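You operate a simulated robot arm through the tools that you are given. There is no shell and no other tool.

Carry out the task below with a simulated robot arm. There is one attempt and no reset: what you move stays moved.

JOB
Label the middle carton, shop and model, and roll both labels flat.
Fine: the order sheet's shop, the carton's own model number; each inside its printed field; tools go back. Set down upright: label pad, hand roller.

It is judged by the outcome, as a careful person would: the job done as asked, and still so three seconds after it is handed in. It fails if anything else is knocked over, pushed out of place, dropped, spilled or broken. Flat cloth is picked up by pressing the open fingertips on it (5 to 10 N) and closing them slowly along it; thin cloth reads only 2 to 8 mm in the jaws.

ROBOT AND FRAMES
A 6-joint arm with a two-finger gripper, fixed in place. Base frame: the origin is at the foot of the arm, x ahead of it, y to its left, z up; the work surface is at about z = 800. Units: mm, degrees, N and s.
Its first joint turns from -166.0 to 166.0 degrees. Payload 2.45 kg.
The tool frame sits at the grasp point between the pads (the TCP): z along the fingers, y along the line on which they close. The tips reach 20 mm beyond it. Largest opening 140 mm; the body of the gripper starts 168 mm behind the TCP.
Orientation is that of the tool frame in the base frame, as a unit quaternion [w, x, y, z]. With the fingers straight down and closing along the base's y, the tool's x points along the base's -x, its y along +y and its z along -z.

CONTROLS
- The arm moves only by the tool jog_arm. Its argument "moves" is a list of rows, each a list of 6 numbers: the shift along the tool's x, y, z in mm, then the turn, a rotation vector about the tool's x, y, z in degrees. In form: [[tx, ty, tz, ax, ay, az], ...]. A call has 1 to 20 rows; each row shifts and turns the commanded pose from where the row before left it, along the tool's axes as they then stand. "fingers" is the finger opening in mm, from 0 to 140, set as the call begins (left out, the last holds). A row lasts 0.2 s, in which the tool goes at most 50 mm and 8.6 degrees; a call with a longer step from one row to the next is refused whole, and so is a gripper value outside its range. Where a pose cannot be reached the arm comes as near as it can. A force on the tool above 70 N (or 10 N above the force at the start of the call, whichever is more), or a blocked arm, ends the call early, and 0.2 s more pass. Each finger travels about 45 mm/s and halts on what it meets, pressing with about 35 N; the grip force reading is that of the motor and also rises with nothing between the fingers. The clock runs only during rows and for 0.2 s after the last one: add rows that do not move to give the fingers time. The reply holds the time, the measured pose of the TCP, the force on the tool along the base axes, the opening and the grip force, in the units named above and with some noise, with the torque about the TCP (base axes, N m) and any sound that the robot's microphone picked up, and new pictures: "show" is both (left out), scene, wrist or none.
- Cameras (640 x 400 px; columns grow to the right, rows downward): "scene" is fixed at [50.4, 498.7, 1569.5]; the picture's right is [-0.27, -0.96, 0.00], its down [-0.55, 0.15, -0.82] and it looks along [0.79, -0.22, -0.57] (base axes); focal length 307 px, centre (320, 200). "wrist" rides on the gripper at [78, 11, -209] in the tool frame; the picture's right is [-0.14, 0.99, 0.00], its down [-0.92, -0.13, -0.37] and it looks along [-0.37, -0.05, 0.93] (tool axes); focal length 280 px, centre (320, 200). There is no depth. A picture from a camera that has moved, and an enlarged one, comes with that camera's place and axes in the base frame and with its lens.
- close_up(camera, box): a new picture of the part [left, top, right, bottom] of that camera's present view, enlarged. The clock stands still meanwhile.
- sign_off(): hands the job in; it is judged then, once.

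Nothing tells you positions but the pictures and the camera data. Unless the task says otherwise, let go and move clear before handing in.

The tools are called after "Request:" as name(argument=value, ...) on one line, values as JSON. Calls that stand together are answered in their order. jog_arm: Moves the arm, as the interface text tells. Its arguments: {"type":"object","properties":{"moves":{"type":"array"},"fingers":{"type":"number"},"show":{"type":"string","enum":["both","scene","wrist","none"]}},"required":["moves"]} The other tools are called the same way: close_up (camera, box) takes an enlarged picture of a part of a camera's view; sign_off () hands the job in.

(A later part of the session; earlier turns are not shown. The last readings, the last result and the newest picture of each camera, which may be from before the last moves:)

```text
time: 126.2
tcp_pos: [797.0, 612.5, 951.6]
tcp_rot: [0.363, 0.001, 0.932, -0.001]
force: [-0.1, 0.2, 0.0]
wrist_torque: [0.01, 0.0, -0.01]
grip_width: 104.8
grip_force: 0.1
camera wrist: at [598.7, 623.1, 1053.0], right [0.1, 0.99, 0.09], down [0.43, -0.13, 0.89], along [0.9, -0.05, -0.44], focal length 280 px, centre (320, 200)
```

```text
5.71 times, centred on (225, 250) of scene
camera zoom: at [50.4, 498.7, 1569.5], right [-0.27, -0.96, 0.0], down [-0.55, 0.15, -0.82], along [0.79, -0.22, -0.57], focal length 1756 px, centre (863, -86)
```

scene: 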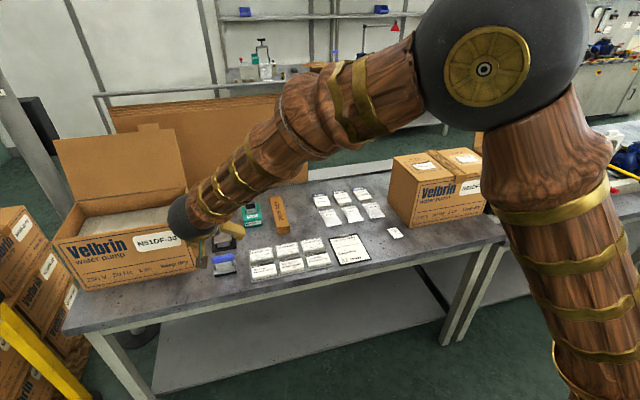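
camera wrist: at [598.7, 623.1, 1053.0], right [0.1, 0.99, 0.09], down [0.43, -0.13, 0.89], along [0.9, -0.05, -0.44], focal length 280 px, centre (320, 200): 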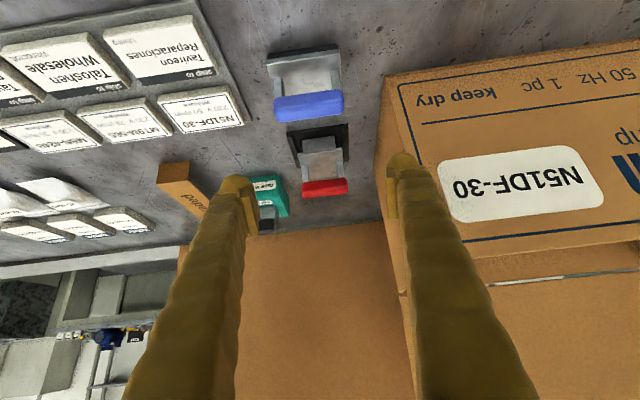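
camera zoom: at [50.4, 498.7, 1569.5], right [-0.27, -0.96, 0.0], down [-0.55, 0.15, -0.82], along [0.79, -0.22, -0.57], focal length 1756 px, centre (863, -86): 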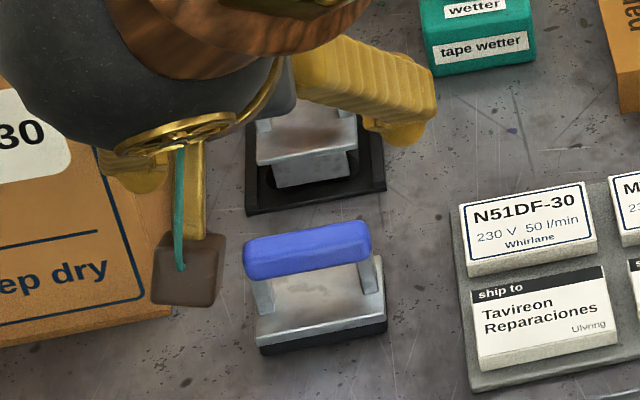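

The pad is back where it was. The red handle is centred at about (938.5, 612.4, 874), about 62 mm long. Moving forward above it.

Request:
jog_arm(moves=[[-5.2, 0, 4.8, 0, 0, 0], [-10.4, 0, 9.56, 0, 0, 0], [-12.17, 0, 11.16, 0, 0, 0], [-12.17, 0, 11.16, 0, 0, 0], [-12.17, 0, 11.16, 0, 0, 0], [-12.17, 0, 11.16, 0, 0, 0], [-12.17, 0, 11.16, 0, 0, 0], [-12.17, 0, 11.16, 0, 0, 0], [-10.4, 0, 9.56, 0, 0, 0], [-5.2, 0, 4.8, 0, 0, 0], [0, 0, 0, 0, 0, 0]], fingers=95)

Request:
close_up(camera="wrist", box=[220, 20, 440, 220])

```text
time: 128.6
tcp_pos: [938.8, 612.0, 951.9]
tcp_rot: [0.362, 0.0, 0.932, 0.0]
force: [0.6, 0.0, 0.5]
wrist_torque: [0.02, -0.02, -0.01]
grip_width: 95.0
grip_force: 0.0
camera wrist: at [740.5, 623.5, 1052.7], right [0.1, 0.99, 0.09], down [0.43, -0.13, 0.89], along [0.9, -0.05, -0.44], focal length 280 px, centre (320, 200)
```

scene: 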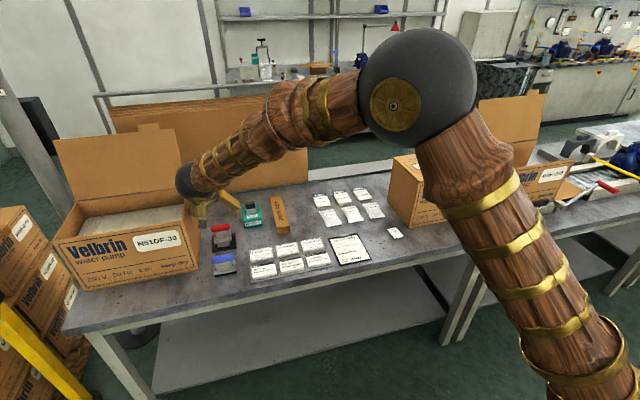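
wrist: 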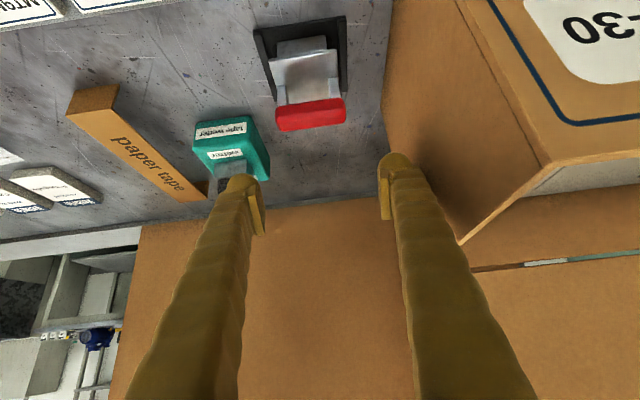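

```text
2.00 times, centred on (330, 120) of wrist
camera zoom: at [740.5, 623.5, 1052.7], right [0.1, 0.99, 0.09], down [0.43, -0.13, 0.89], along [0.9, -0.05, -0.44], focal length 561 px, centre (300, 360)
```

zoom: 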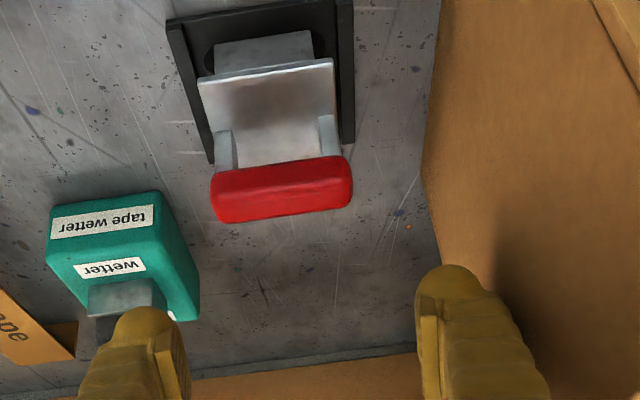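

Aligned above the roller handle, with the fingers clear of the wetter and the carton. Descending onto the handle.

Request:
jog_arm(moves=[[6.77, 0, 7.11, 0, 0, 0], [6.77, 0, 7.11, 0, 0, 0], [6.77, 0, 7.11, 0, 0, 0], [6.77, 0, 7.11, 0, 0, 0], [6.77, 0, 7.11, 0, 0, 0], [6.77, 0, 7.11, 0, 0, 0], [6.77, 0, 7.11, 0, 0, 0], [6.77, 0, 7.11, 0, 0, 0], [0, 0, 0, 0, 0, 0]])

Request:
close_up(camera="wrist", box=[220, 90, 440, 290])

```text
time: 130.6
tcp_pos: [938.1, 611.0, 874.5]
tcp_rot: [0.363, 0.0, 0.932, -0.001]
force: [0.3, -0.5, 0.3]
wrist_torque: [0.02, -0.04, -0.02]
grip_width: 94.9
grip_force: 0.0
camera wrist: at [739.3, 622.4, 975.7], right [0.1, 0.99, 0.09], down [0.43, -0.13, 0.89], along [0.9, -0.05, -0.44], focal length 280 px, centre (320, 200)
```

scene: 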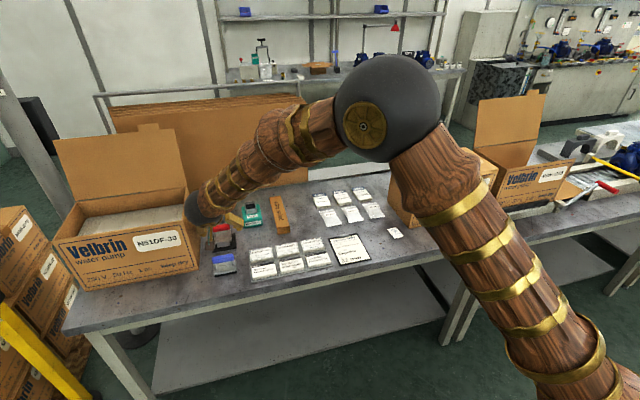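
wrist: 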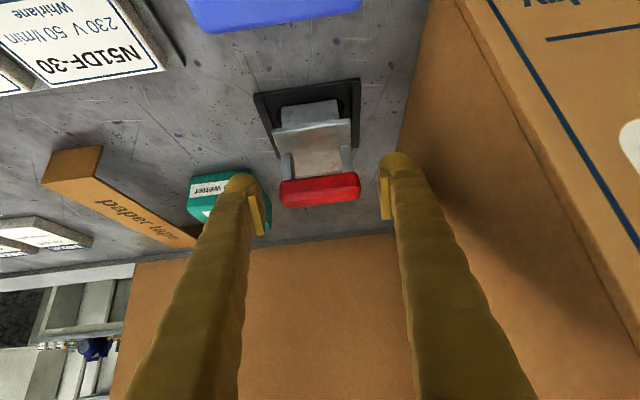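

```text
2.00 times, centred on (330, 190) of wrist
camera zoom: at [739.3, 622.4, 975.7], right [0.1, 0.99, 0.09], down [0.43, -0.13, 0.89], along [0.9, -0.05, -0.44], focal length 561 px, centre (300, 220)
```

zoom: 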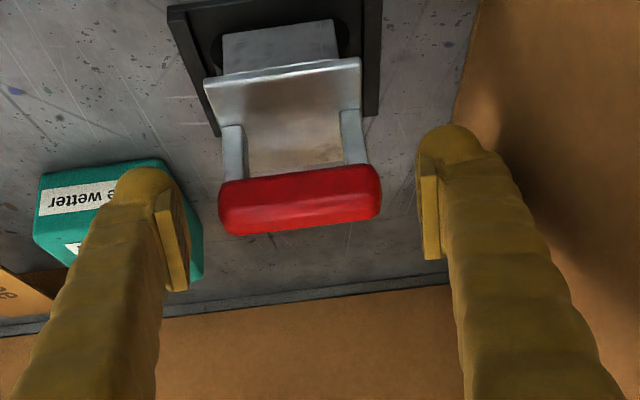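

The handle is centred between the fingertips, 2–3 mm low. I nudge down 2 mm and close.

Request:
jog_arm(moves=[[0.68, 0, 0.74, 0, 0, 0], [0.68, 0, 0.74, 0, 0, 0], [0, 0, 0, 0, 0, 0]], show="none")

Request:
jog_arm(moves=[[0, 0, 0, 0, 0, 0], [0, 0, 0, 0, 0, 0], [0, 0, 0, 0, 0, 0], [0, 0, 0, 0, 0, 0], [0, 0, 0, 0, 0, 0], [0, 0, 0, 0, 0, 0], [0, 0, 0, 0, 0, 0], [0, 0, 0, 0, 0, 0]], fingers=0, show="wrist")

Request:
close_up(camera="wrist", box=[220, 90, 440, 290])

```text
time: 131.4
tcp_pos: [939.3, 610.9, 872.6]
tcp_rot: [0.363, 0.0, 0.932, -0.002]
force: [-0.3, 0.2, 0.4]
wrist_torque: [0.03, -0.02, 0.0]
grip_width: 94.9
grip_force: 0.1
```

```text
time: 133.2
tcp_pos: [937.8, 611.3, 871.9]
tcp_rot: [0.362, 0.001, 0.932, -0.001]
force: [-1.8, 0.6, 1.6]
wrist_torque: [-0.04, 0.07, -0.01]
grip_width: 64.7
grip_force: 35.0
camera wrist: at [739.1, 622.6, 973.1], right [0.1, 0.99, 0.09], down [0.43, -0.13, 0.89], along [0.9, -0.05, -0.44], focal length 280 px, centre (320, 200)
```

wrist: 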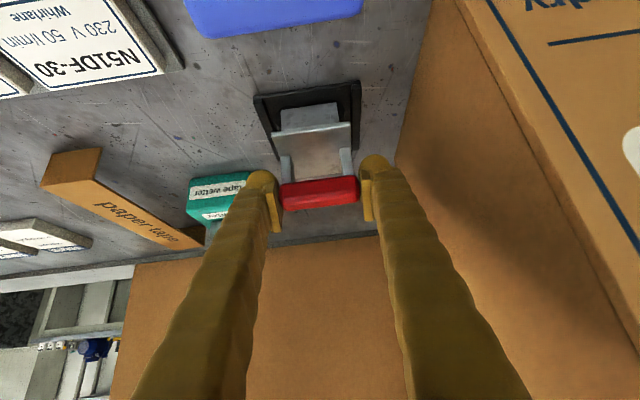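

```text
2.00 times, centred on (330, 190) of wrist
camera zoom: at [739.1, 622.6, 973.1], right [0.1, 0.99, 0.09], down [0.43, -0.13, 0.89], along [0.9, -0.05, -0.44], focal length 561 px, centre (300, 220)
```

zoom: 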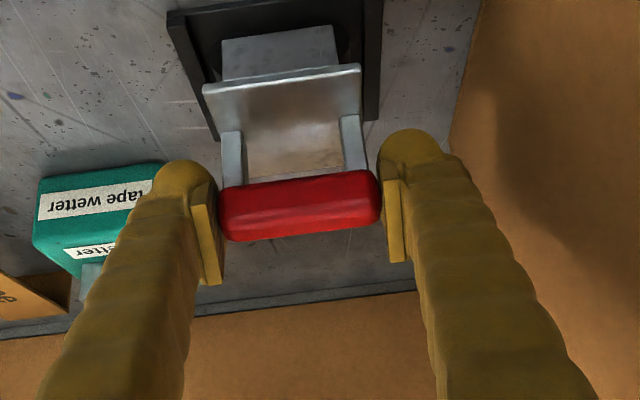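

Gripped at 64.7 mm. Lifting slowly out of the cradle.

Request:
jog_arm(moves=[[-0.68, 0, -0.74, 0, 0, 0], [-0.68, 0, -0.74, 0, 0, 0], [-0.68, 0, -0.74, 0, 0, 0], [-0.68, 0, -0.74, 0, 0, 0], [-0.68, 0, -0.74, 0, 0, 0], [-0.68, 0, -0.74, 0, 0, 0], [-0.68, 0, -0.74, 0, 0, 0], [-0.68, 0, -0.74, 0, 0, 0]], show="wrist")

Request:
close_up(camera="wrist", box=[220, 60, 440, 260])

Request:
close_up(camera="scene", box=[185, 200, 265, 280])

```text
time: 135.0
tcp_pos: [939.7, 612.1, 878.1]
tcp_rot: [0.362, 0.0, 0.932, 0.0]
force: [0.1, 0.1, -1.2]
wrist_torque: [0.01, -0.01, -0.02]
grip_width: 64.4
grip_force: 34.9
camera wrist: at [739.2, 623.0, 980.3], right [0.1, 0.99, 0.09], down [0.43, -0.13, 0.89], along [0.9, -0.05, -0.44], focal length 280 px, centre (320, 200)
```

wrist: 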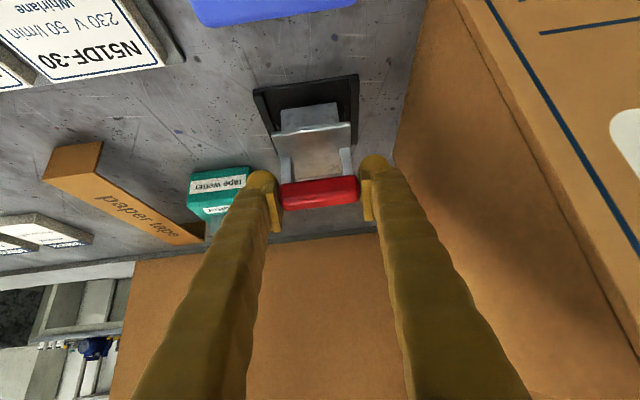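

```text
2.00 times, centred on (330, 160) of wrist
camera zoom: at [739.2, 623.0, 980.3], right [0.1, 0.99, 0.09], down [0.43, -0.13, 0.89], along [0.9, -0.05, -0.44], focal length 561 px, centre (300, 280)
```

zoom: 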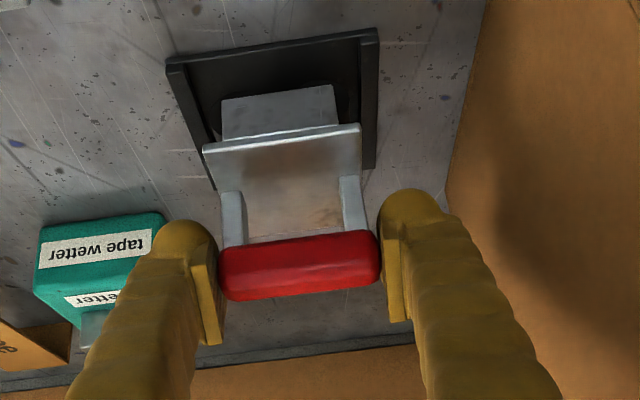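

```text
5.00 times, centred on (225, 240) of scene
camera zoom: at [50.4, 498.7, 1569.5], right [-0.27, -0.96, 0.0], down [-0.55, 0.15, -0.82], along [0.79, -0.22, -0.57], focal length 1537 px, centre (795, 0)
```

zoom: 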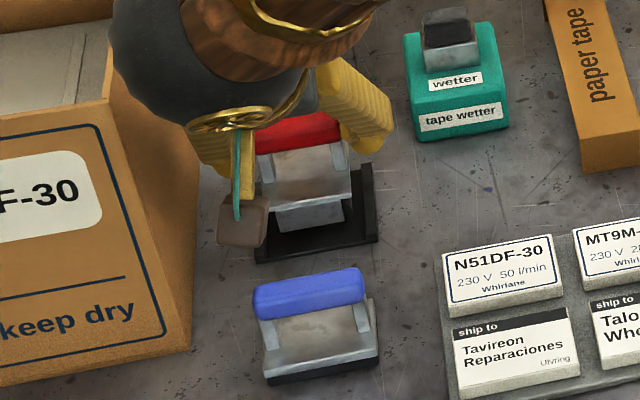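

Lifting further, slowly, to look at the roller's working face.

Request:
jog_arm(moves=[[-1.35, 0, -1.47, 0, 0, 0], [-2.0, 0, -2.2, 0, 0, 0], [-2.7, 0, -2.95, 0, 0, 0], [-4.05, 0, -4.42, 0, 0, 0], [-5.4, 0, -5.9, 0, 0, 0], [-6.76, 0, -7.37, 0, 0, 0], [-6.76, 0, -7.37, 0, 0, 0], [-6.76, 0, -7.37, 0, 0, 0], [-6.76, 0, -7.37, 0, 0, 0], [-6.76, 0, -7.37, 0, 0, 0], [-6.76, 0, -7.37, 0, 0, 0], [-6.76, 0, -7.37, 0, 0, 0], [-6.76, 0, -7.37, 0, 0, 0], [-4.05, 0, -4.42, 0, 0, 0], [-2.0, 0, -2.2, 0, 0, 0]])

Request:
close_up(camera="wrist", box=[220, 60, 440, 260])

Request:
close_up(camera="scene", box=[185, 180, 265, 260])

```text
time: 138.2
tcp_pos: [937.2, 611.8, 990.7]
tcp_rot: [0.362, 0.0, 0.932, -0.001]
force: [-0.1, 0.8, -2.5]
wrist_torque: [-0.01, 0.0, 0.02]
grip_width: 64.9
grip_force: 34.8
camera wrist: at [738.4, 622.5, 1092.0], right [0.1, 0.99, 0.09], down [0.43, -0.13, 0.89], along [0.9, -0.05, -0.44], focal length 280 px, centre (320, 200)
```

scene: 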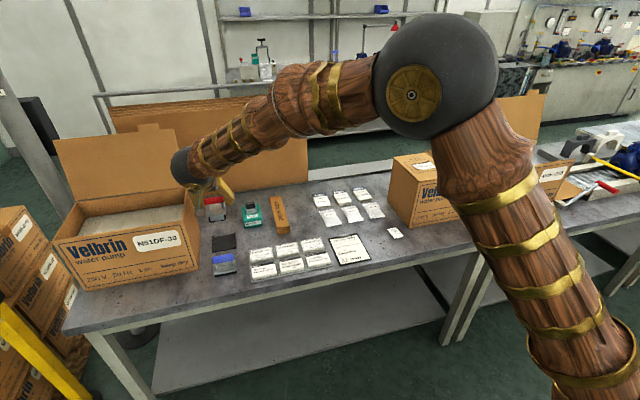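
wrist: 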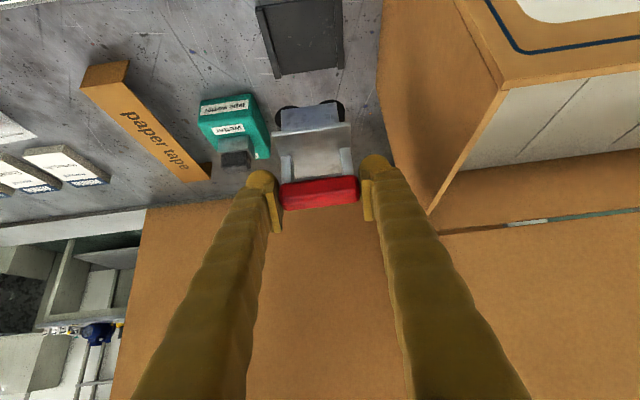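

```text
2.00 times, centred on (330, 160) of wrist
camera zoom: at [738.4, 622.5, 1092.0], right [0.1, 0.99, 0.09], down [0.43, -0.13, 0.89], along [0.9, -0.05, -0.44], focal length 561 px, centre (300, 280)
```

zoom: 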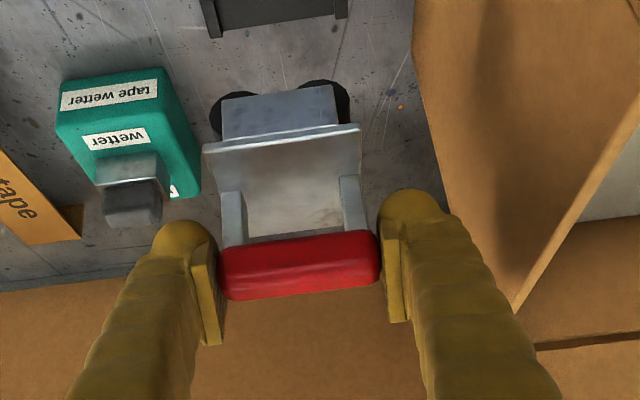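

```text
5.00 times, centred on (225, 220) of scene
camera zoom: at [50.4, 498.7, 1569.5], right [-0.27, -0.96, 0.0], down [-0.55, 0.15, -0.82], along [0.79, -0.22, -0.57], focal length 1537 px, centre (795, 100)
```

zoom: 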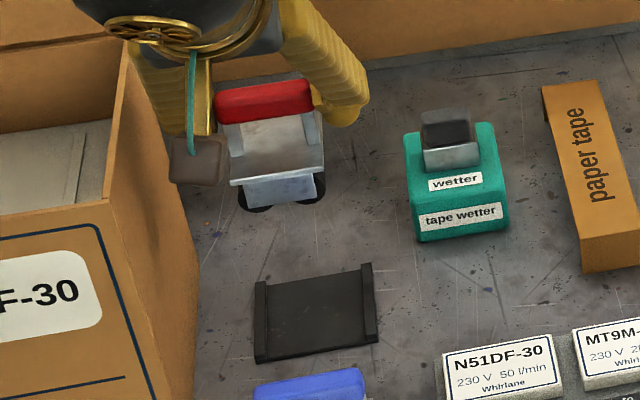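

It has two dark rollers with axles along x, so it rolls along y. The cradle stayed in place. Now I lift to a safe height and carry it to the carton.

Request:
jog_arm(moves=[[-2.7, 0, -2.95, 0, 0, 0], [-5.4, 0, -5.9, 0, 0, 0], [-8.1, 0, -8.85, 0, 0, 0], [-10.81, 0, -11.8, 0, 0, 0], [-10.81, 0, -11.8, 0, 0, 0], [-10.81, 0, -11.8, 0, 0, 0], [-10.81, 0, -11.8, 0, 0, 0], [-10.81, 0, -11.8, 0, 0, 0], [-10.81, 0, -11.8, 0, 0, 0], [-10.81, 0, -11.8, 0, 0, 0], [-8.1, 0, -8.85, 0, 0, 0], [-5.4, 0, -5.9, 0, 0, 0], [-2.7, 0, -2.95, 0, 0, 0]])

Request:
close_up(camera="scene", box=[175, 150, 255, 250])

Request:
close_up(camera="wrist", box=[220, 60, 440, 260])

```text
time: 141.0
tcp_pos: [937.2, 612.0, 1151.4]
tcp_rot: [0.363, 0.001, 0.932, -0.002]
force: [0.0, 0.1, -1.6]
wrist_torque: [0.02, -0.05, 0.02]
grip_width: 64.7
grip_force: 34.1
camera wrist: at [738.5, 623.0, 1252.7], right [0.1, 0.99, 0.09], down [0.43, -0.13, 0.89], along [0.9, -0.05, -0.44], focal length 280 px, centre (320, 200)
```

scene: 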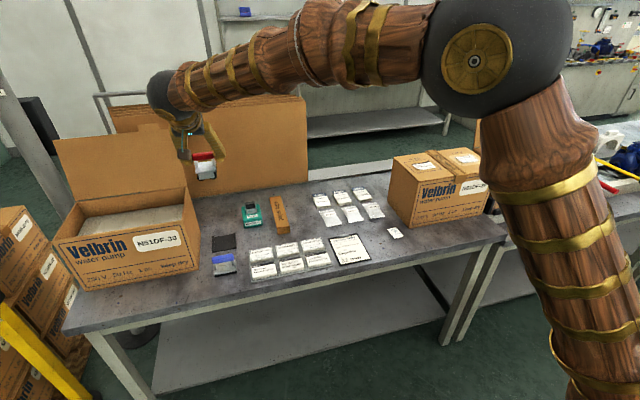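
wrist: 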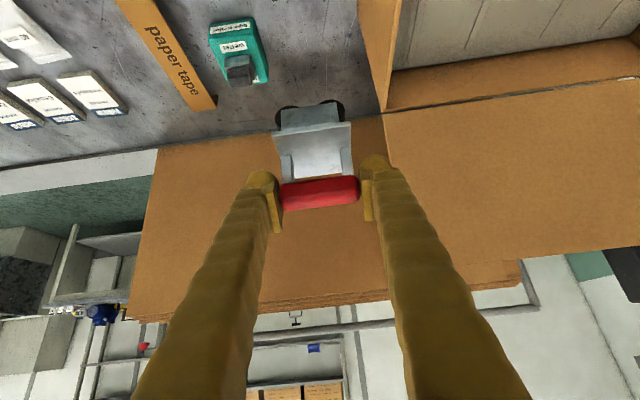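

```text
4.00 times, centred on (215, 200) of scene
camera zoom: at [50.4, 498.7, 1569.5], right [-0.27, -0.96, 0.0], down [-0.55, 0.15, -0.82], along [0.79, -0.22, -0.57], focal length 1229 px, centre (740, 200)
```

zoom: 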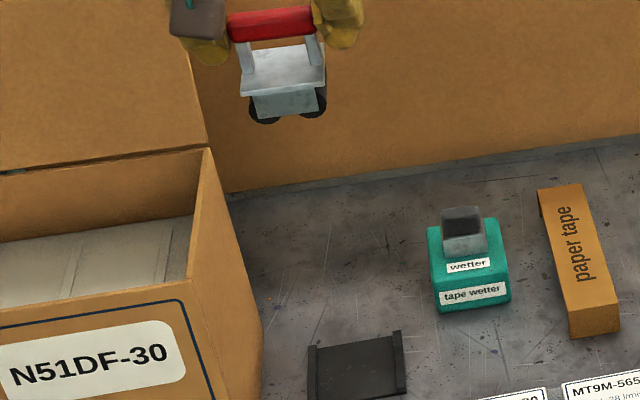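

```text
2.00 times, centred on (330, 160) of wrist
camera zoom: at [738.5, 623.0, 1252.7], right [0.1, 0.99, 0.09], down [0.43, -0.13, 0.89], along [0.9, -0.05, -0.44], focal length 561 px, centre (300, 280)
```

zoom: 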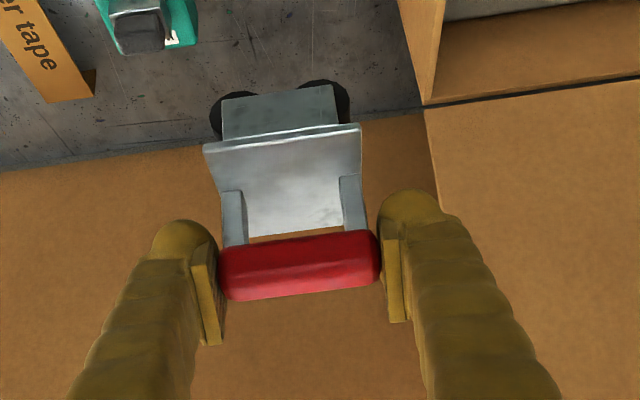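

Request:
jog_arm(moves=[[0.071, -3.76, -0.065, 0, 0, 0], [0.142, -7.52, -0.13, 0, 0, 0], [0.249, -13.16, -0.228, 0, 0, 0], [0.355, -18.8, -0.325, 0, 0, 0], [0.456, -24.14, -0.417, 0, 0, 0], [0.456, -24.14, -0.417, 0, 0, 0], [0.456, -24.14, -0.417, 0, 0, 0], [0.456, -24.14, -0.417, 0, 0, 0], [0.456, -24.14, -0.417, 0, 0, 0], [0.456, -24.14, -0.417, 0, 0, 0], [0.456, -24.14, -0.417, 0, 0, 0], [0.456, -24.14, -0.417, 0, 0, 0], [0.456, -24.14, -0.417, 0, 0, 0], [0.456, -24.14, -0.417, 0, 0, 0], [0.456, -24.14, -0.417, 0, 0, 0], [0.456, -24.14, -0.417, 0, 0, 0], [0.355, -18.8, -0.325, 0, 0, 0], [0.249, -13.16, -0.228, 0, 0, 0], [0.142, -7.52, -0.13, 0, 0, 0], [0.071, -3.76, -0.065, 0, 0, 0]], show="none")

Request:
jog_arm(moves=[[0.071, -3.76, -0.065, 0, 0, 0], [0.142, -7.52, -0.13, 0, 0, 0], [0.249, -13.16, -0.228, 0, 0, 0], [0.355, -18.8, -0.325, 0, 0, 0], [0.456, -24.14, -0.417, 0, 0, 0], [0.456, -24.14, -0.417, 0, 0, 0], [0.456, -24.14, -0.417, 0, 0, 0], [0.456, -24.14, -0.417, 0, 0, 0], [0.456, -24.14, -0.417, 0, 0, 0], [0.456, -24.14, -0.417, 0, 0, 0], [0.456, -24.14, -0.417, 0, 0, 0], [0.456, -24.14, -0.417, 0, 0, 0], [0.456, -24.14, -0.417, 0, 0, 0], [0.456, -24.14, -0.417, 0, 0, 0], [0.456, -24.14, -0.417, 0, 0, 0], [0.456, -24.14, -0.417, 0, 0, 0], [0.355, -18.8, -0.325, 0, 0, 0], [0.249, -13.16, -0.228, 0, 0, 0], [0.142, -7.52, -0.13, 0, 0, 0], [0.071, -3.76, -0.065, 0, 0, 0]])

Request:
close_up(camera="wrist", box=[200, 0, 440, 180])

Request:
close_up(camera="scene", box=[385, 110, 505, 210])

```text
time: 145.2
tcp_pos: [928.6, 235.8, 1151.0]
tcp_rot: [0.363, 0.0, 0.932, 0.0]
force: [-0.7, -0.2, -1.5]
wrist_torque: [0.01, -0.03, 0.02]
grip_width: 64.6
grip_force: 35.1
```

```text
time: 149.4
tcp_pos: [918.4, -139.4, 1152.2]
tcp_rot: [0.363, 0.0, 0.932, 0.0]
force: [-1.0, -0.4, -1.4]
wrist_torque: [0.0, 0.02, 0.02]
grip_width: 64.6
grip_force: 35.5
camera wrist: at [718.9, -128.9, 1252.4], right [0.1, 0.99, 0.09], down [0.43, -0.13, 0.89], along [0.9, -0.05, -0.44], focal length 280 px, centre (320, 200)
```

scene: 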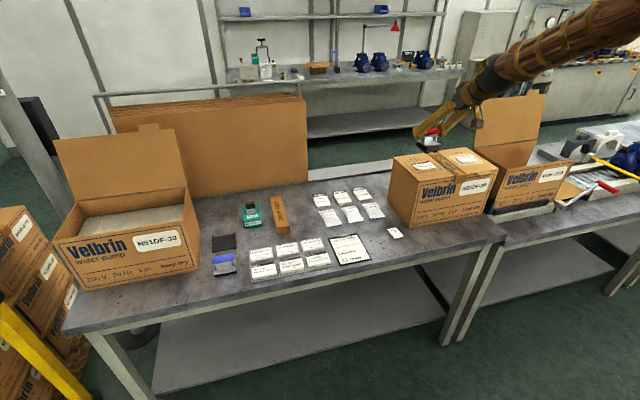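
wrist: 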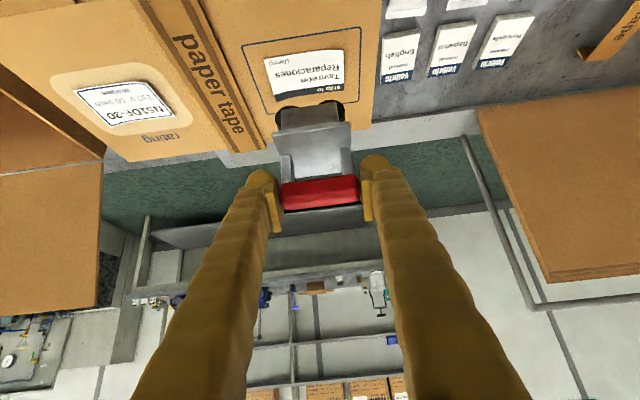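

```text
2.22 times, centred on (320, 90) of wrist
camera zoom: at [718.9, -128.9, 1252.4], right [0.1, 0.99, 0.09], down [0.43, -0.13, 0.89], along [0.9, -0.05, -0.44], focal length 623 px, centre (320, 444)
```

zoom: 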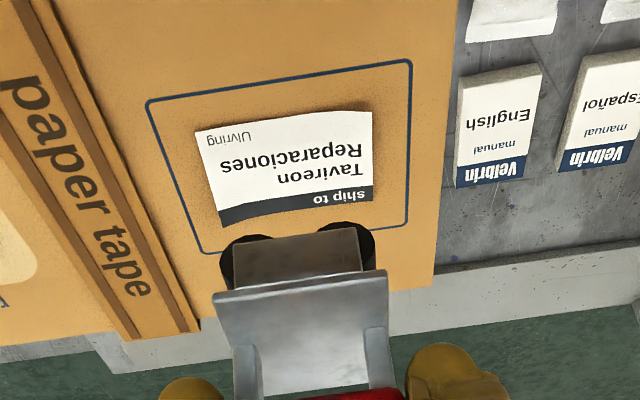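

```text
4.00 times, centred on (445, 160) of scene
camera zoom: at [50.4, 498.7, 1569.5], right [-0.27, -0.96, 0.0], down [-0.55, 0.15, -0.82], along [0.79, -0.22, -0.57], focal length 1229 px, centre (-180, 360)
```

zoom: 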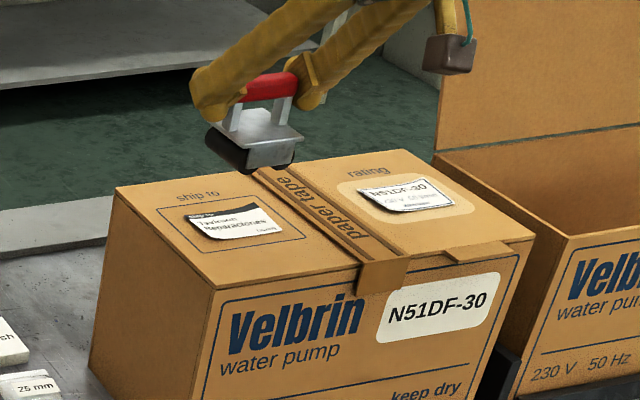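

Request:
close_up(camera="scene", box=[425, 120, 470, 160])

```text
10.00 times, centred on (448, 140) of scene
camera zoom: at [50.4, 498.7, 1569.5], right [-0.27, -0.96, 0.0], down [-0.55, 0.15, -0.82], along [0.79, -0.22, -0.57], focal length 3073 px, centre (-955, 800)
```

zoom: 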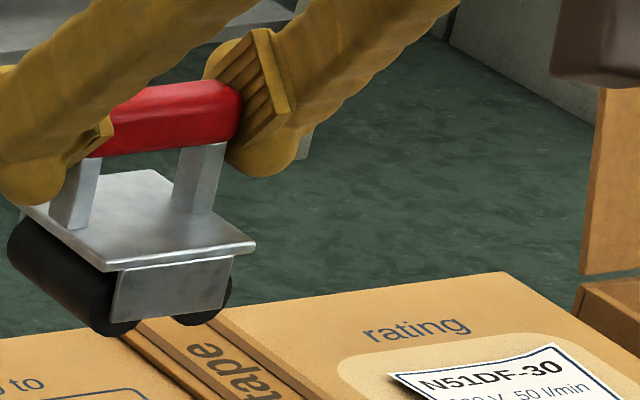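

The rollers are about 64 mm long and cover the label's 52 mm height. I lower onto the shop label's centre with force checks.

Request:
jog_arm(moves=[[2.03, 0, 2.21, 0, 0, 0], [4.05, 0, 4.42, 0, 0, 0], [5.4, 0, 5.9, 0, 0, 0], [5.4, 0, 5.9, 0, 0, 0], [5.4, 0, 5.9, 0, 0, 0], [5.4, 0, 5.9, 0, 0, 0], [5.4, 0, 5.9, 0, 0, 0], [3.38, 0, 3.69, 0, 0, 0], [2.03, 0, 2.21, 0, 0, 0], [0, 0, 0, 0, 0, 0]], show="wrist")

Request:
close_up(camera="wrist", box=[200, 40, 440, 220])

Request:
close_up(camera="scene", box=[395, 125, 475, 185])

```text
time: 151.6
tcp_pos: [918.7, -139.0, 1095.3]
tcp_rot: [0.363, 0.0, 0.932, 0.0]
force: [1.1, 0.5, -1.8]
wrist_torque: [0.0, 0.01, -0.01]
grip_width: 64.3
grip_force: 35.1
camera wrist: at [719.6, -128.8, 1195.3], right [0.1, 0.99, 0.09], down [0.43, -0.13, 0.89], along [0.9, -0.05, -0.44], focal length 280 px, centre (320, 200)
```

wrist: 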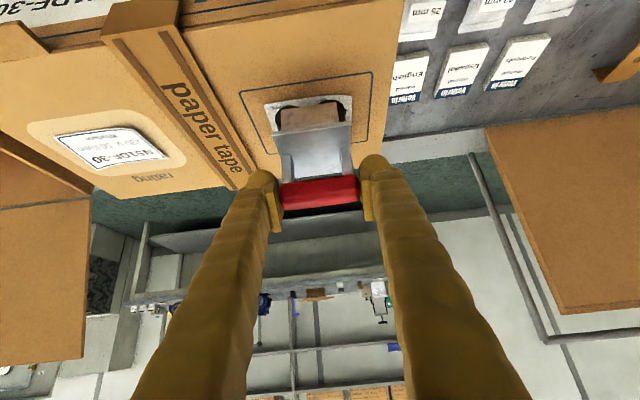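

```text
2.22 times, centred on (320, 130) of wrist
camera zoom: at [719.6, -128.8, 1195.3], right [0.1, 0.99, 0.09], down [0.43, -0.13, 0.89], along [0.9, -0.05, -0.44], focal length 623 px, centre (320, 356)
```

zoom: 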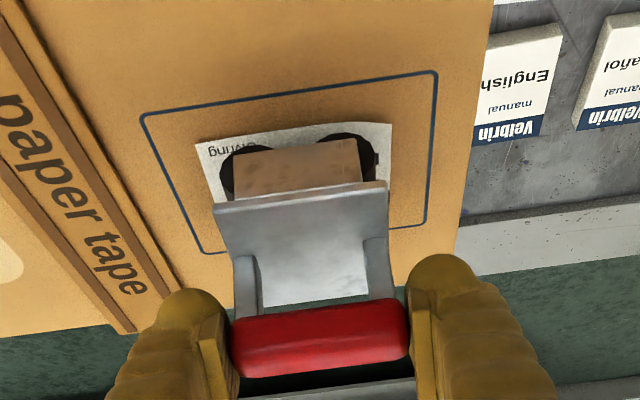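

```text
6.67 times, centred on (435, 155) of scene
camera zoom: at [50.4, 498.7, 1569.5], right [-0.27, -0.96, 0.0], down [-0.55, 0.15, -0.82], along [0.79, -0.22, -0.57], focal length 2049 px, centre (-447, 500)
```

zoom: 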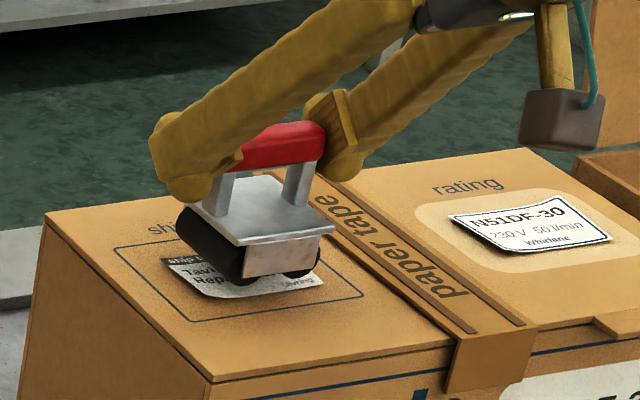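

Request:
jog_arm(moves=[[0.68, 0, 0.74, 0, 0, 0], [0.68, 0, 0.74, 0, 0, 0], [0.68, 0, 0.74, 0, 0, 0], [0.68, 0, 0.74, 0, 0, 0], [0.68, 0, 0.74, 0, 0, 0]], show="none")

Request:
jog_arm(moves=[[0.68, 0, 0.74, 0, 0, 0], [0.68, 0, 0.74, 0, 0, 0]], show="none")

Request:
jog_arm(moves=[[0.68, 0, 0.74, 0, 0, 0]], show="none")

Request:
jog_arm(moves=[[0.68, 0, 0.74, 0, 0, 0]], show="none")

Request:
jog_arm(moves=[[0.68, 0, 0.74, 0, 0, 0]], show="none")

```text
time: 152.8
tcp_pos: [918.9, -140.8, 1087.8]
tcp_rot: [0.363, 0.0, 0.932, 0.0]
force: [-0.8, 0.8, -1.4]
wrist_torque: [-0.02, -0.03, 0.03]
grip_width: 64.5
grip_force: 34.4
```

```text
time: 153.4
tcp_pos: [918.8, -140.3, 1086.1]
tcp_rot: [0.363, 0.001, 0.932, -0.001]
force: [-0.2, -0.2, -2.7]
wrist_torque: [0.04, 0.0, 0.02]
grip_width: 64.4
grip_force: 35.7
```

```text
time: 153.8
tcp_pos: [918.5, -139.8, 1086.7]
tcp_rot: [0.363, 0.0, 0.932, 0.0]
force: [-0.2, -0.2, -1.8]
wrist_torque: [-0.02, 0.02, 0.01]
grip_width: 64.1
grip_force: 35.2
```

```text
time: 154.2
tcp_pos: [917.8, -140.3, 1086.0]
tcp_rot: [0.363, 0.0, 0.932, -0.001]
force: [0.1, -0.9, -2.7]
wrist_torque: [-0.03, 0.0, -0.03]
grip_width: 64.4
grip_force: 34.9
```

```text
time: 154.6
tcp_pos: [918.0, -139.4, 1083.8]
tcp_rot: [0.364, 0.001, 0.932, -0.001]
force: [-1.5, -1.5, 2.0]
wrist_torque: [-0.01, -0.02, -0.02]
grip_width: 64.6
grip_force: 35.2
```

Request:
jog_arm(moves=[[0.68, 0, 0.74, 0, 0, 0]], show="none")

Request:
jog_arm(moves=[[0.34, 0, 0.37, 0, 0, 0]], show="wrist")

Request:
close_up(camera="wrist", box=[200, 40, 440, 220])

```text
time: 155.0
tcp_pos: [917.9, -139.6, 1083.6]
tcp_rot: [0.363, 0.001, 0.932, -0.001]
force: [-4.7, -0.3, 11.0]
wrist_torque: [0.0, 0.01, 0.03]
grip_width: 64.3
grip_force: 34.5
```

```text
time: 155.4
tcp_pos: [918.1, -139.6, 1082.8]
tcp_rot: [0.364, 0.001, 0.932, -0.001]
force: [-5.9, 0.3, 19.9]
wrist_torque: [-0.01, -0.17, 0.02]
grip_width: 64.4
grip_force: 35.0
camera wrist: at [718.6, -128.8, 1184.4], right [0.1, 0.99, 0.09], down [0.43, -0.13, 0.9], along [0.9, -0.05, -0.44], focal length 280 px, centre (320, 200)
```

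wrist: 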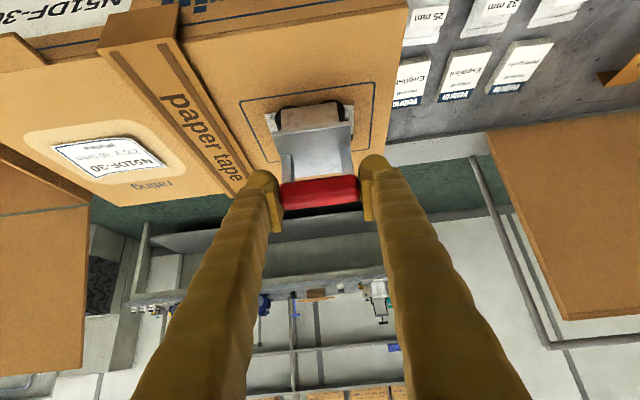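

```text
2.22 times, centred on (320, 130) of wrist
camera zoom: at [718.6, -128.8, 1184.4], right [0.1, 0.99, 0.09], down [0.43, -0.13, 0.9], along [0.9, -0.05, -0.44], focal length 623 px, centre (320, 356)
```

zoom: 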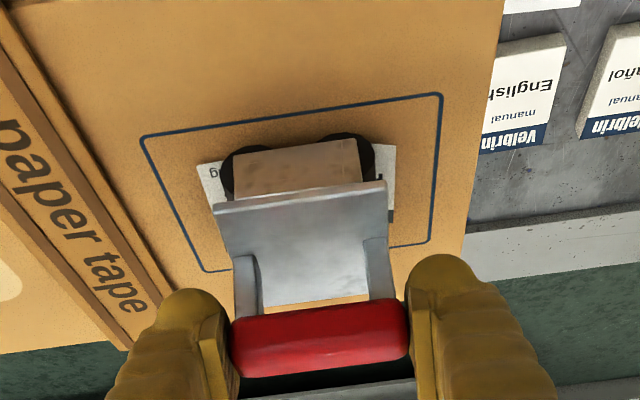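

20 N contact, with the rollers spanning the label. Now rolling along y, first toward +y, then across to −y.

Request:
jog_arm(moves=[[0, 1.5, 0, 0, 0, 0], [0, 3, 0, 0, 0, 0], [0, 4, 0, 0, 0, 0], [0, 4, 0, 0, 0, 0], [0, 4, 0, 0, 0, 0], [0, 4, 0, 0, 0, 0], [0, 4, 0, 0, 0, 0], [0, 4, 0, 0, 0, 0], [0, 3, 0, 0, 0, 0], [0, 1.5, 0, 0, 0, 0]])

Request:
close_up(camera="wrist", box=[200, 40, 440, 220])

```text
time: 157.6
tcp_pos: [918.4, -107.4, 1081.7]
tcp_rot: [0.363, 0.0, 0.932, 0.0]
force: [9.8, 0.6, 19.3]
wrist_torque: [0.01, -0.47, 0.03]
grip_width: 64.6
grip_force: 35.4
camera wrist: at [718.5, -96.3, 1184.1], right [0.1, 0.99, 0.09], down [0.43, -0.13, 0.89], along [0.9, -0.05, -0.44], focal length 280 px, centre (320, 200)
```

scene: 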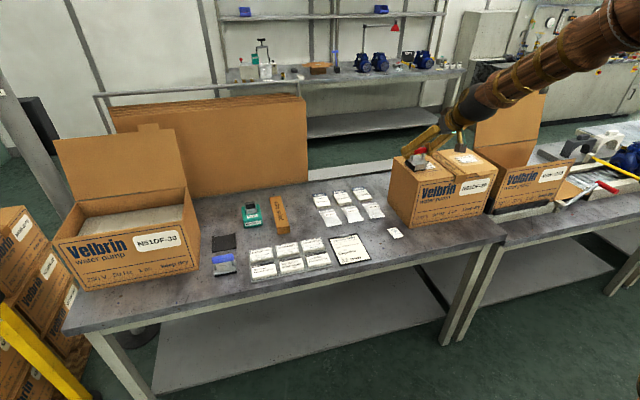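
wrist: 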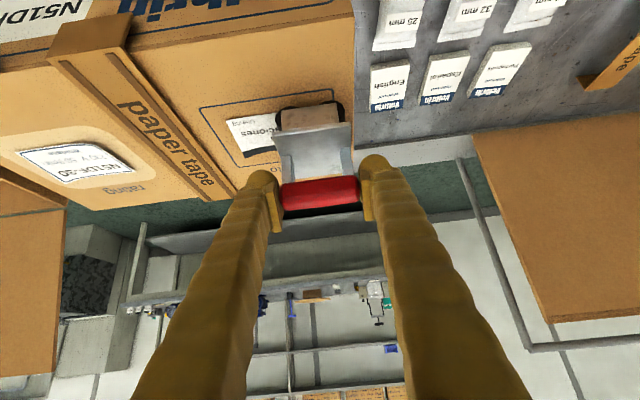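

```text
2.22 times, centred on (320, 130) of wrist
camera zoom: at [718.5, -96.3, 1184.1], right [0.1, 0.99, 0.09], down [0.43, -0.13, 0.89], along [0.9, -0.05, -0.44], focal length 623 px, centre (320, 356)
```

zoom: 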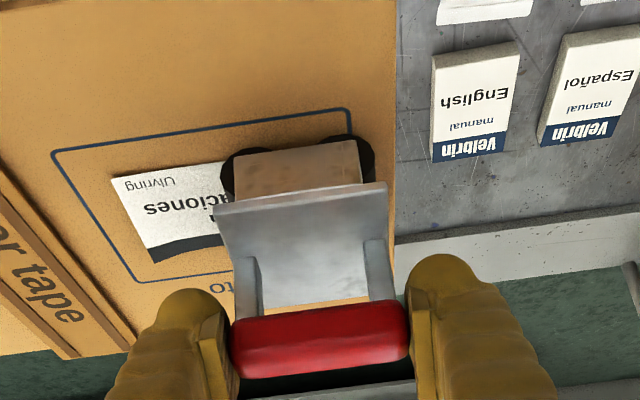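

Rolling well; now the long pass toward −y.

Request:
jog_arm(moves=[[0, -1.5, 0, 0, 0, 0], [0, -3, 0, 0, 0, 0], [0, -4, 0, 0, 0, 0], [0, -4, 0, 0, 0, 0], [0, -4, 0, 0, 0, 0], [0, -4, 0, 0, 0, 0], [0, -4, 0, 0, 0, 0], [0, -4, 0, 0, 0, 0], [0, -4, 0, 0, 0, 0], [0, -4, 0, 0, 0, 0], [0, -4, 0, 0, 0, 0], [0, -4, 0, 0, 0, 0], [0, -4, 0, 0, 0, 0], [0, -4, 0, 0, 0, 0], [0, -4, 0, 0, 0, 0], [0, -4, 0, 0, 0, 0], [0, -3, 0, 0, 0, 0], [0, -1.5, 0, 0, 0, 0]], show="wrist")

Request:
close_up(camera="wrist", box=[200, 40, 440, 220])

```text
time: 161.4
tcp_pos: [916.9, -172.4, 1083.3]
tcp_rot: [0.363, 0.0, 0.932, -0.001]
force: [-0.2, -0.4, 13.8]
wrist_torque: [-0.01, 0.12, 0.0]
grip_width: 64.5
grip_force: 34.9
camera wrist: at [718.8, -161.0, 1183.9], right [0.1, 0.99, 0.09], down [0.43, -0.13, 0.89], along [0.9, -0.05, -0.44], focal length 280 px, centre (320, 200)
```

wrist: 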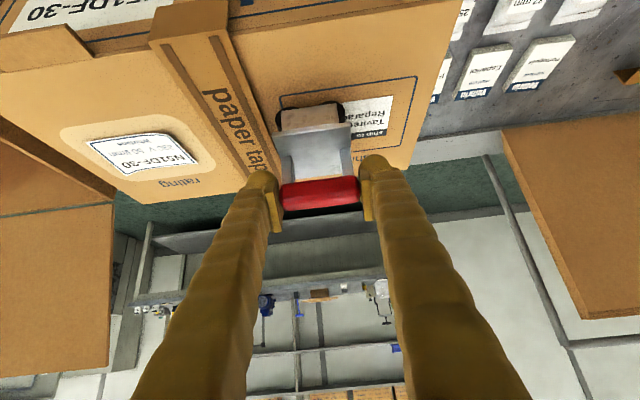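

```text
2.22 times, centred on (320, 130) of wrist
camera zoom: at [718.8, -161.0, 1183.9], right [0.1, 0.99, 0.09], down [0.43, -0.13, 0.89], along [0.9, -0.05, -0.44], focal length 623 px, centre (320, 356)
```

zoom: 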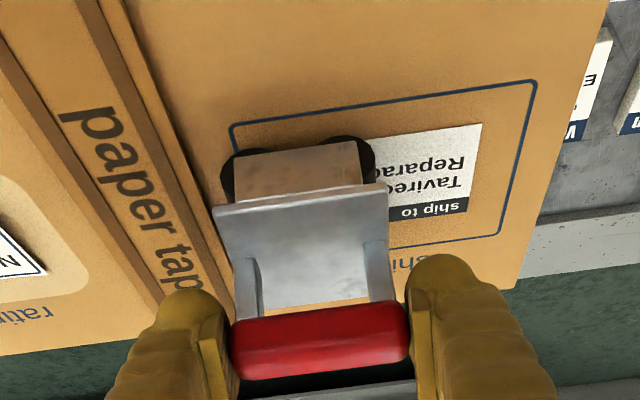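

The rolled part looks flat. One more return pass over the whole label, then I lift and inspect.

Request:
jog_arm(moves=[[0, 1.5, 0, 0, 0, 0], [0, 3, 0, 0, 0, 0], [0, 4, 0, 0, 0, 0], [0, 4, 0, 0, 0, 0], [0, 4, 0, 0, 0, 0], [0, 4, 0, 0, 0, 0], [0, 4, 0, 0, 0, 0], [0, 4, 0, 0, 0, 0], [0, 4, 0, 0, 0, 0], [0, 4, 0, 0, 0, 0], [0, 4, 0, 0, 0, 0], [0, 4, 0, 0, 0, 0], [0, 4, 0, 0, 0, 0], [0, 4, 0, 0, 0, 0], [0, 4, 0, 0, 0, 0], [0, 4, 0, 0, 0, 0], [0, 3, 0, 0, 0, 0], [0, 1.5, 0, 0, 0, 0]], show="none")

Request:
jog_arm(moves=[[0, -1.5, 0, 0, 0, 0], [0, -3, 0, 0, 0, 0], [0, -4, 0, 0, 0, 0], [0, -4, 0, 0, 0, 0], [0, -4, 0, 0, 0, 0], [0, -4, 0, 0, 0, 0], [0, -4, 0, 0, 0, 0], [0, -4, 0, 0, 0, 0], [0, -3, 0, 0, 0, 0], [0, -1.5, 0, 0, 0, 0]], show="none")

Request:
jog_arm(moves=[[-0.68, 0, -0.74, 0, 0, 0], [-0.68, 0, -0.74, 0, 0, 0], [-0.68, 0, -0.74, 0, 0, 0], [-1.0, 0, -1.1, 0, 0, 0], [-1.7, 0, -1.84, 0, 0, 0], [-2.7, 0, -2.95, 0, 0, 0], [-4.05, 0, -4.42, 0, 0, 0], [-5.4, 0, -5.9, 0, 0, 0], [-6.76, 0, -7.37, 0, 0, 0], [-6.76, 0, -7.37, 0, 0, 0], [-6.76, 0, -7.37, 0, 0, 0], [-6.76, 0, -7.37, 0, 0, 0], [-5.4, 0, -5.9, 0, 0, 0], [-2.7, 0, -2.95, 0, 0, 0], [-1.35, 0, -1.47, 0, 0, 0]])

Request:
close_up(camera="wrist", box=[200, 0, 440, 180])

Request:
close_up(camera="scene", box=[385, 125, 505, 205])

```text
time: 165.2
tcp_pos: [918.3, -107.2, 1083.6]
tcp_rot: [0.363, -0.001, 0.932, 0.0]
force: [-7.7, -0.3, 14.7]
wrist_torque: [0.05, 0.46, 0.04]
grip_width: 64.4
grip_force: 34.3
```

```text
time: 167.4
tcp_pos: [916.7, -140.0, 1083.4]
tcp_rot: [0.363, 0.0, 0.932, 0.0]
force: [3.2, -0.4, 13.0]
wrist_torque: [-0.04, 0.1, 0.01]
grip_width: 64.6
grip_force: 35.5
```

```text
time: 170.6
tcp_pos: [918.1, -139.4, 1160.5]
tcp_rot: [0.362, 0.0, 0.932, 0.0]
force: [0.3, -0.4, -2.2]
wrist_torque: [0.02, 0.04, 0.02]
grip_width: 64.2
grip_force: 35.3
camera wrist: at [718.7, -128.8, 1262.4], right [0.1, 0.99, 0.09], down [0.43, -0.13, 0.89], along [0.9, -0.05, -0.44], focal length 280 px, centre (320, 200)
```

scene: 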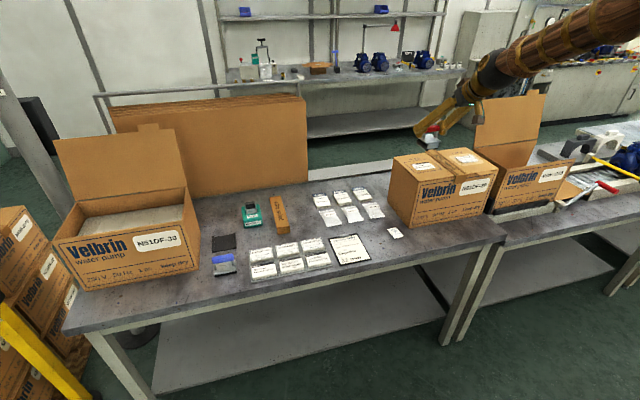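
wrist: 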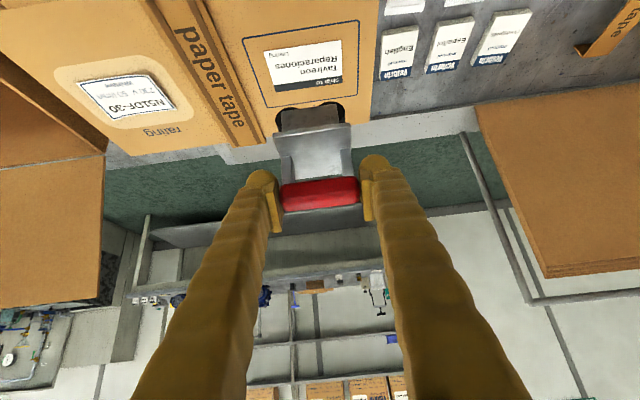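

```text
2.22 times, centred on (320, 90) of wrist
camera zoom: at [718.7, -128.8, 1262.4], right [0.1, 0.99, 0.09], down [0.43, -0.13, 0.89], along [0.9, -0.05, -0.44], focal length 623 px, centre (320, 444)
```

zoom: 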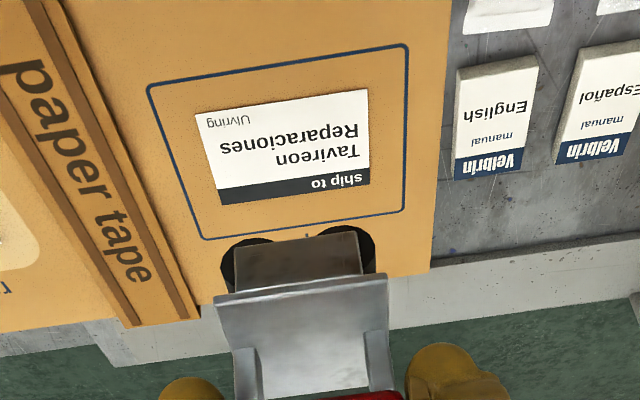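

```text
5.00 times, centred on (445, 165) of scene
camera zoom: at [50.4, 498.7, 1569.5], right [-0.27, -0.96, 0.0], down [-0.55, 0.15, -0.82], along [0.79, -0.22, -0.57], focal length 1537 px, centre (-305, 375)
```

zoom: 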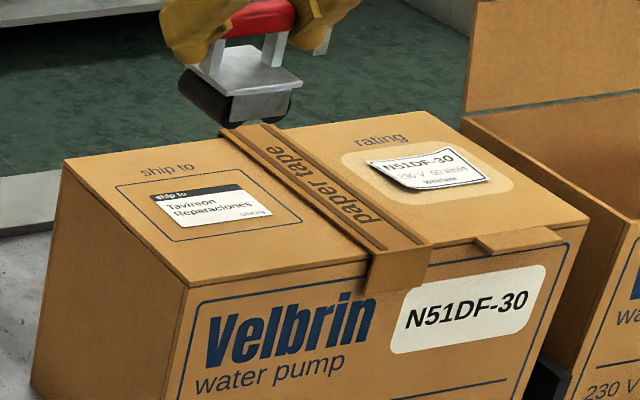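

The shop label is flat. Now over to the N51DF-30 label.

Request:
jog_arm(moves=[[0, -4, 0, 0, 0, 0], [0, -8, 0, 0, 0, 0], [0, -14, 0, 0, 0, 0], [0, -19.71, 0, 0, 0, 0], [0, -19.71, 0, 0, 0, 0], [0, -19.71, 0, 0, 0, 0], [0, -19.71, 0, 0, 0, 0], [0, -19.71, 0, 0, 0, 0], [0, -19.71, 0, 0, 0, 0], [0, -19.71, 0, 0, 0, 0], [0, -14, 0, 0, 0, 0], [0, -8, 0, 0, 0, 0], [0, -4, 0, 0, 0, 0], [2.03, 0, 2.21, 0, 0, 0], [5.4, 0, 5.9, 0, 0, 0], [8.1, 0, 8.85, 0, 0, 0], [8.1, 0, 8.85, 0, 0, 0], [8.1, 0, 8.85, 0, 0, 0], [5.4, 0, 5.9, 0, 0, 0], [2.7, 0, 2.95, 0, 0, 0]])

Request:
close_up(camera="wrist", box=[200, 30, 440, 210])

Request:
close_up(camera="scene", box=[425, 105, 525, 185])

```text
time: 174.8
tcp_pos: [918.0, -330.0, 1103.0]
tcp_rot: [0.362, 0.0, 0.932, -0.001]
force: [-0.7, 0.1, -2.4]
wrist_torque: [0.0, 0.02, 0.0]
grip_width: 64.6
grip_force: 34.9
camera wrist: at [718.7, -319.1, 1204.4], right [0.1, 0.99, 0.09], down [0.43, -0.13, 0.89], along [0.9, -0.05, -0.44], focal length 280 px, centre (320, 200)
```

scene: 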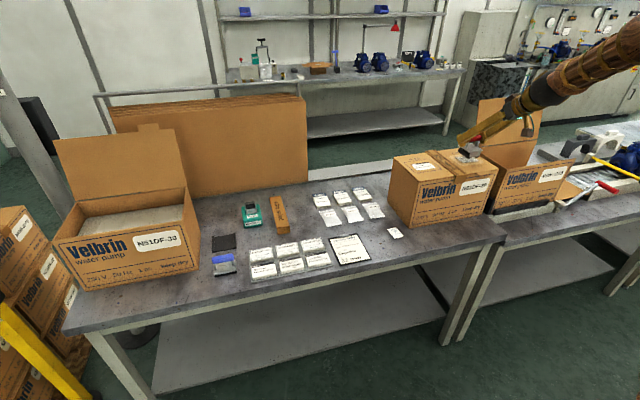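
wrist: 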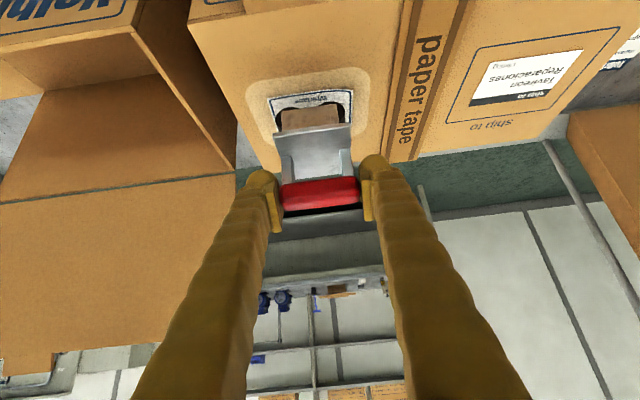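

```text
2.22 times, centred on (320, 120) of wrist
camera zoom: at [718.7, -319.1, 1204.4], right [0.1, 0.99, 0.09], down [0.43, -0.13, 0.89], along [0.9, -0.05, -0.44], focal length 623 px, centre (320, 378)
```

zoom: 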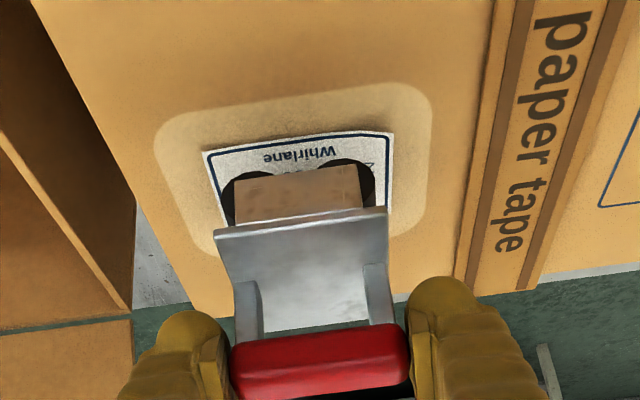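

```text
5.00 times, centred on (475, 145) of scene
camera zoom: at [50.4, 498.7, 1569.5], right [-0.27, -0.96, 0.0], down [-0.55, 0.15, -0.82], along [0.79, -0.22, -0.57], focal length 1537 px, centre (-455, 475)
```

zoom: 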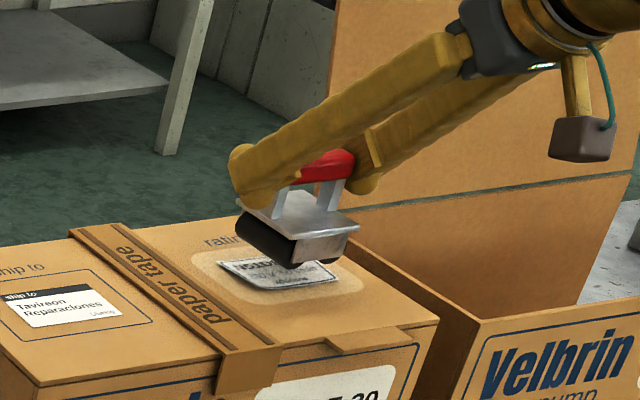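

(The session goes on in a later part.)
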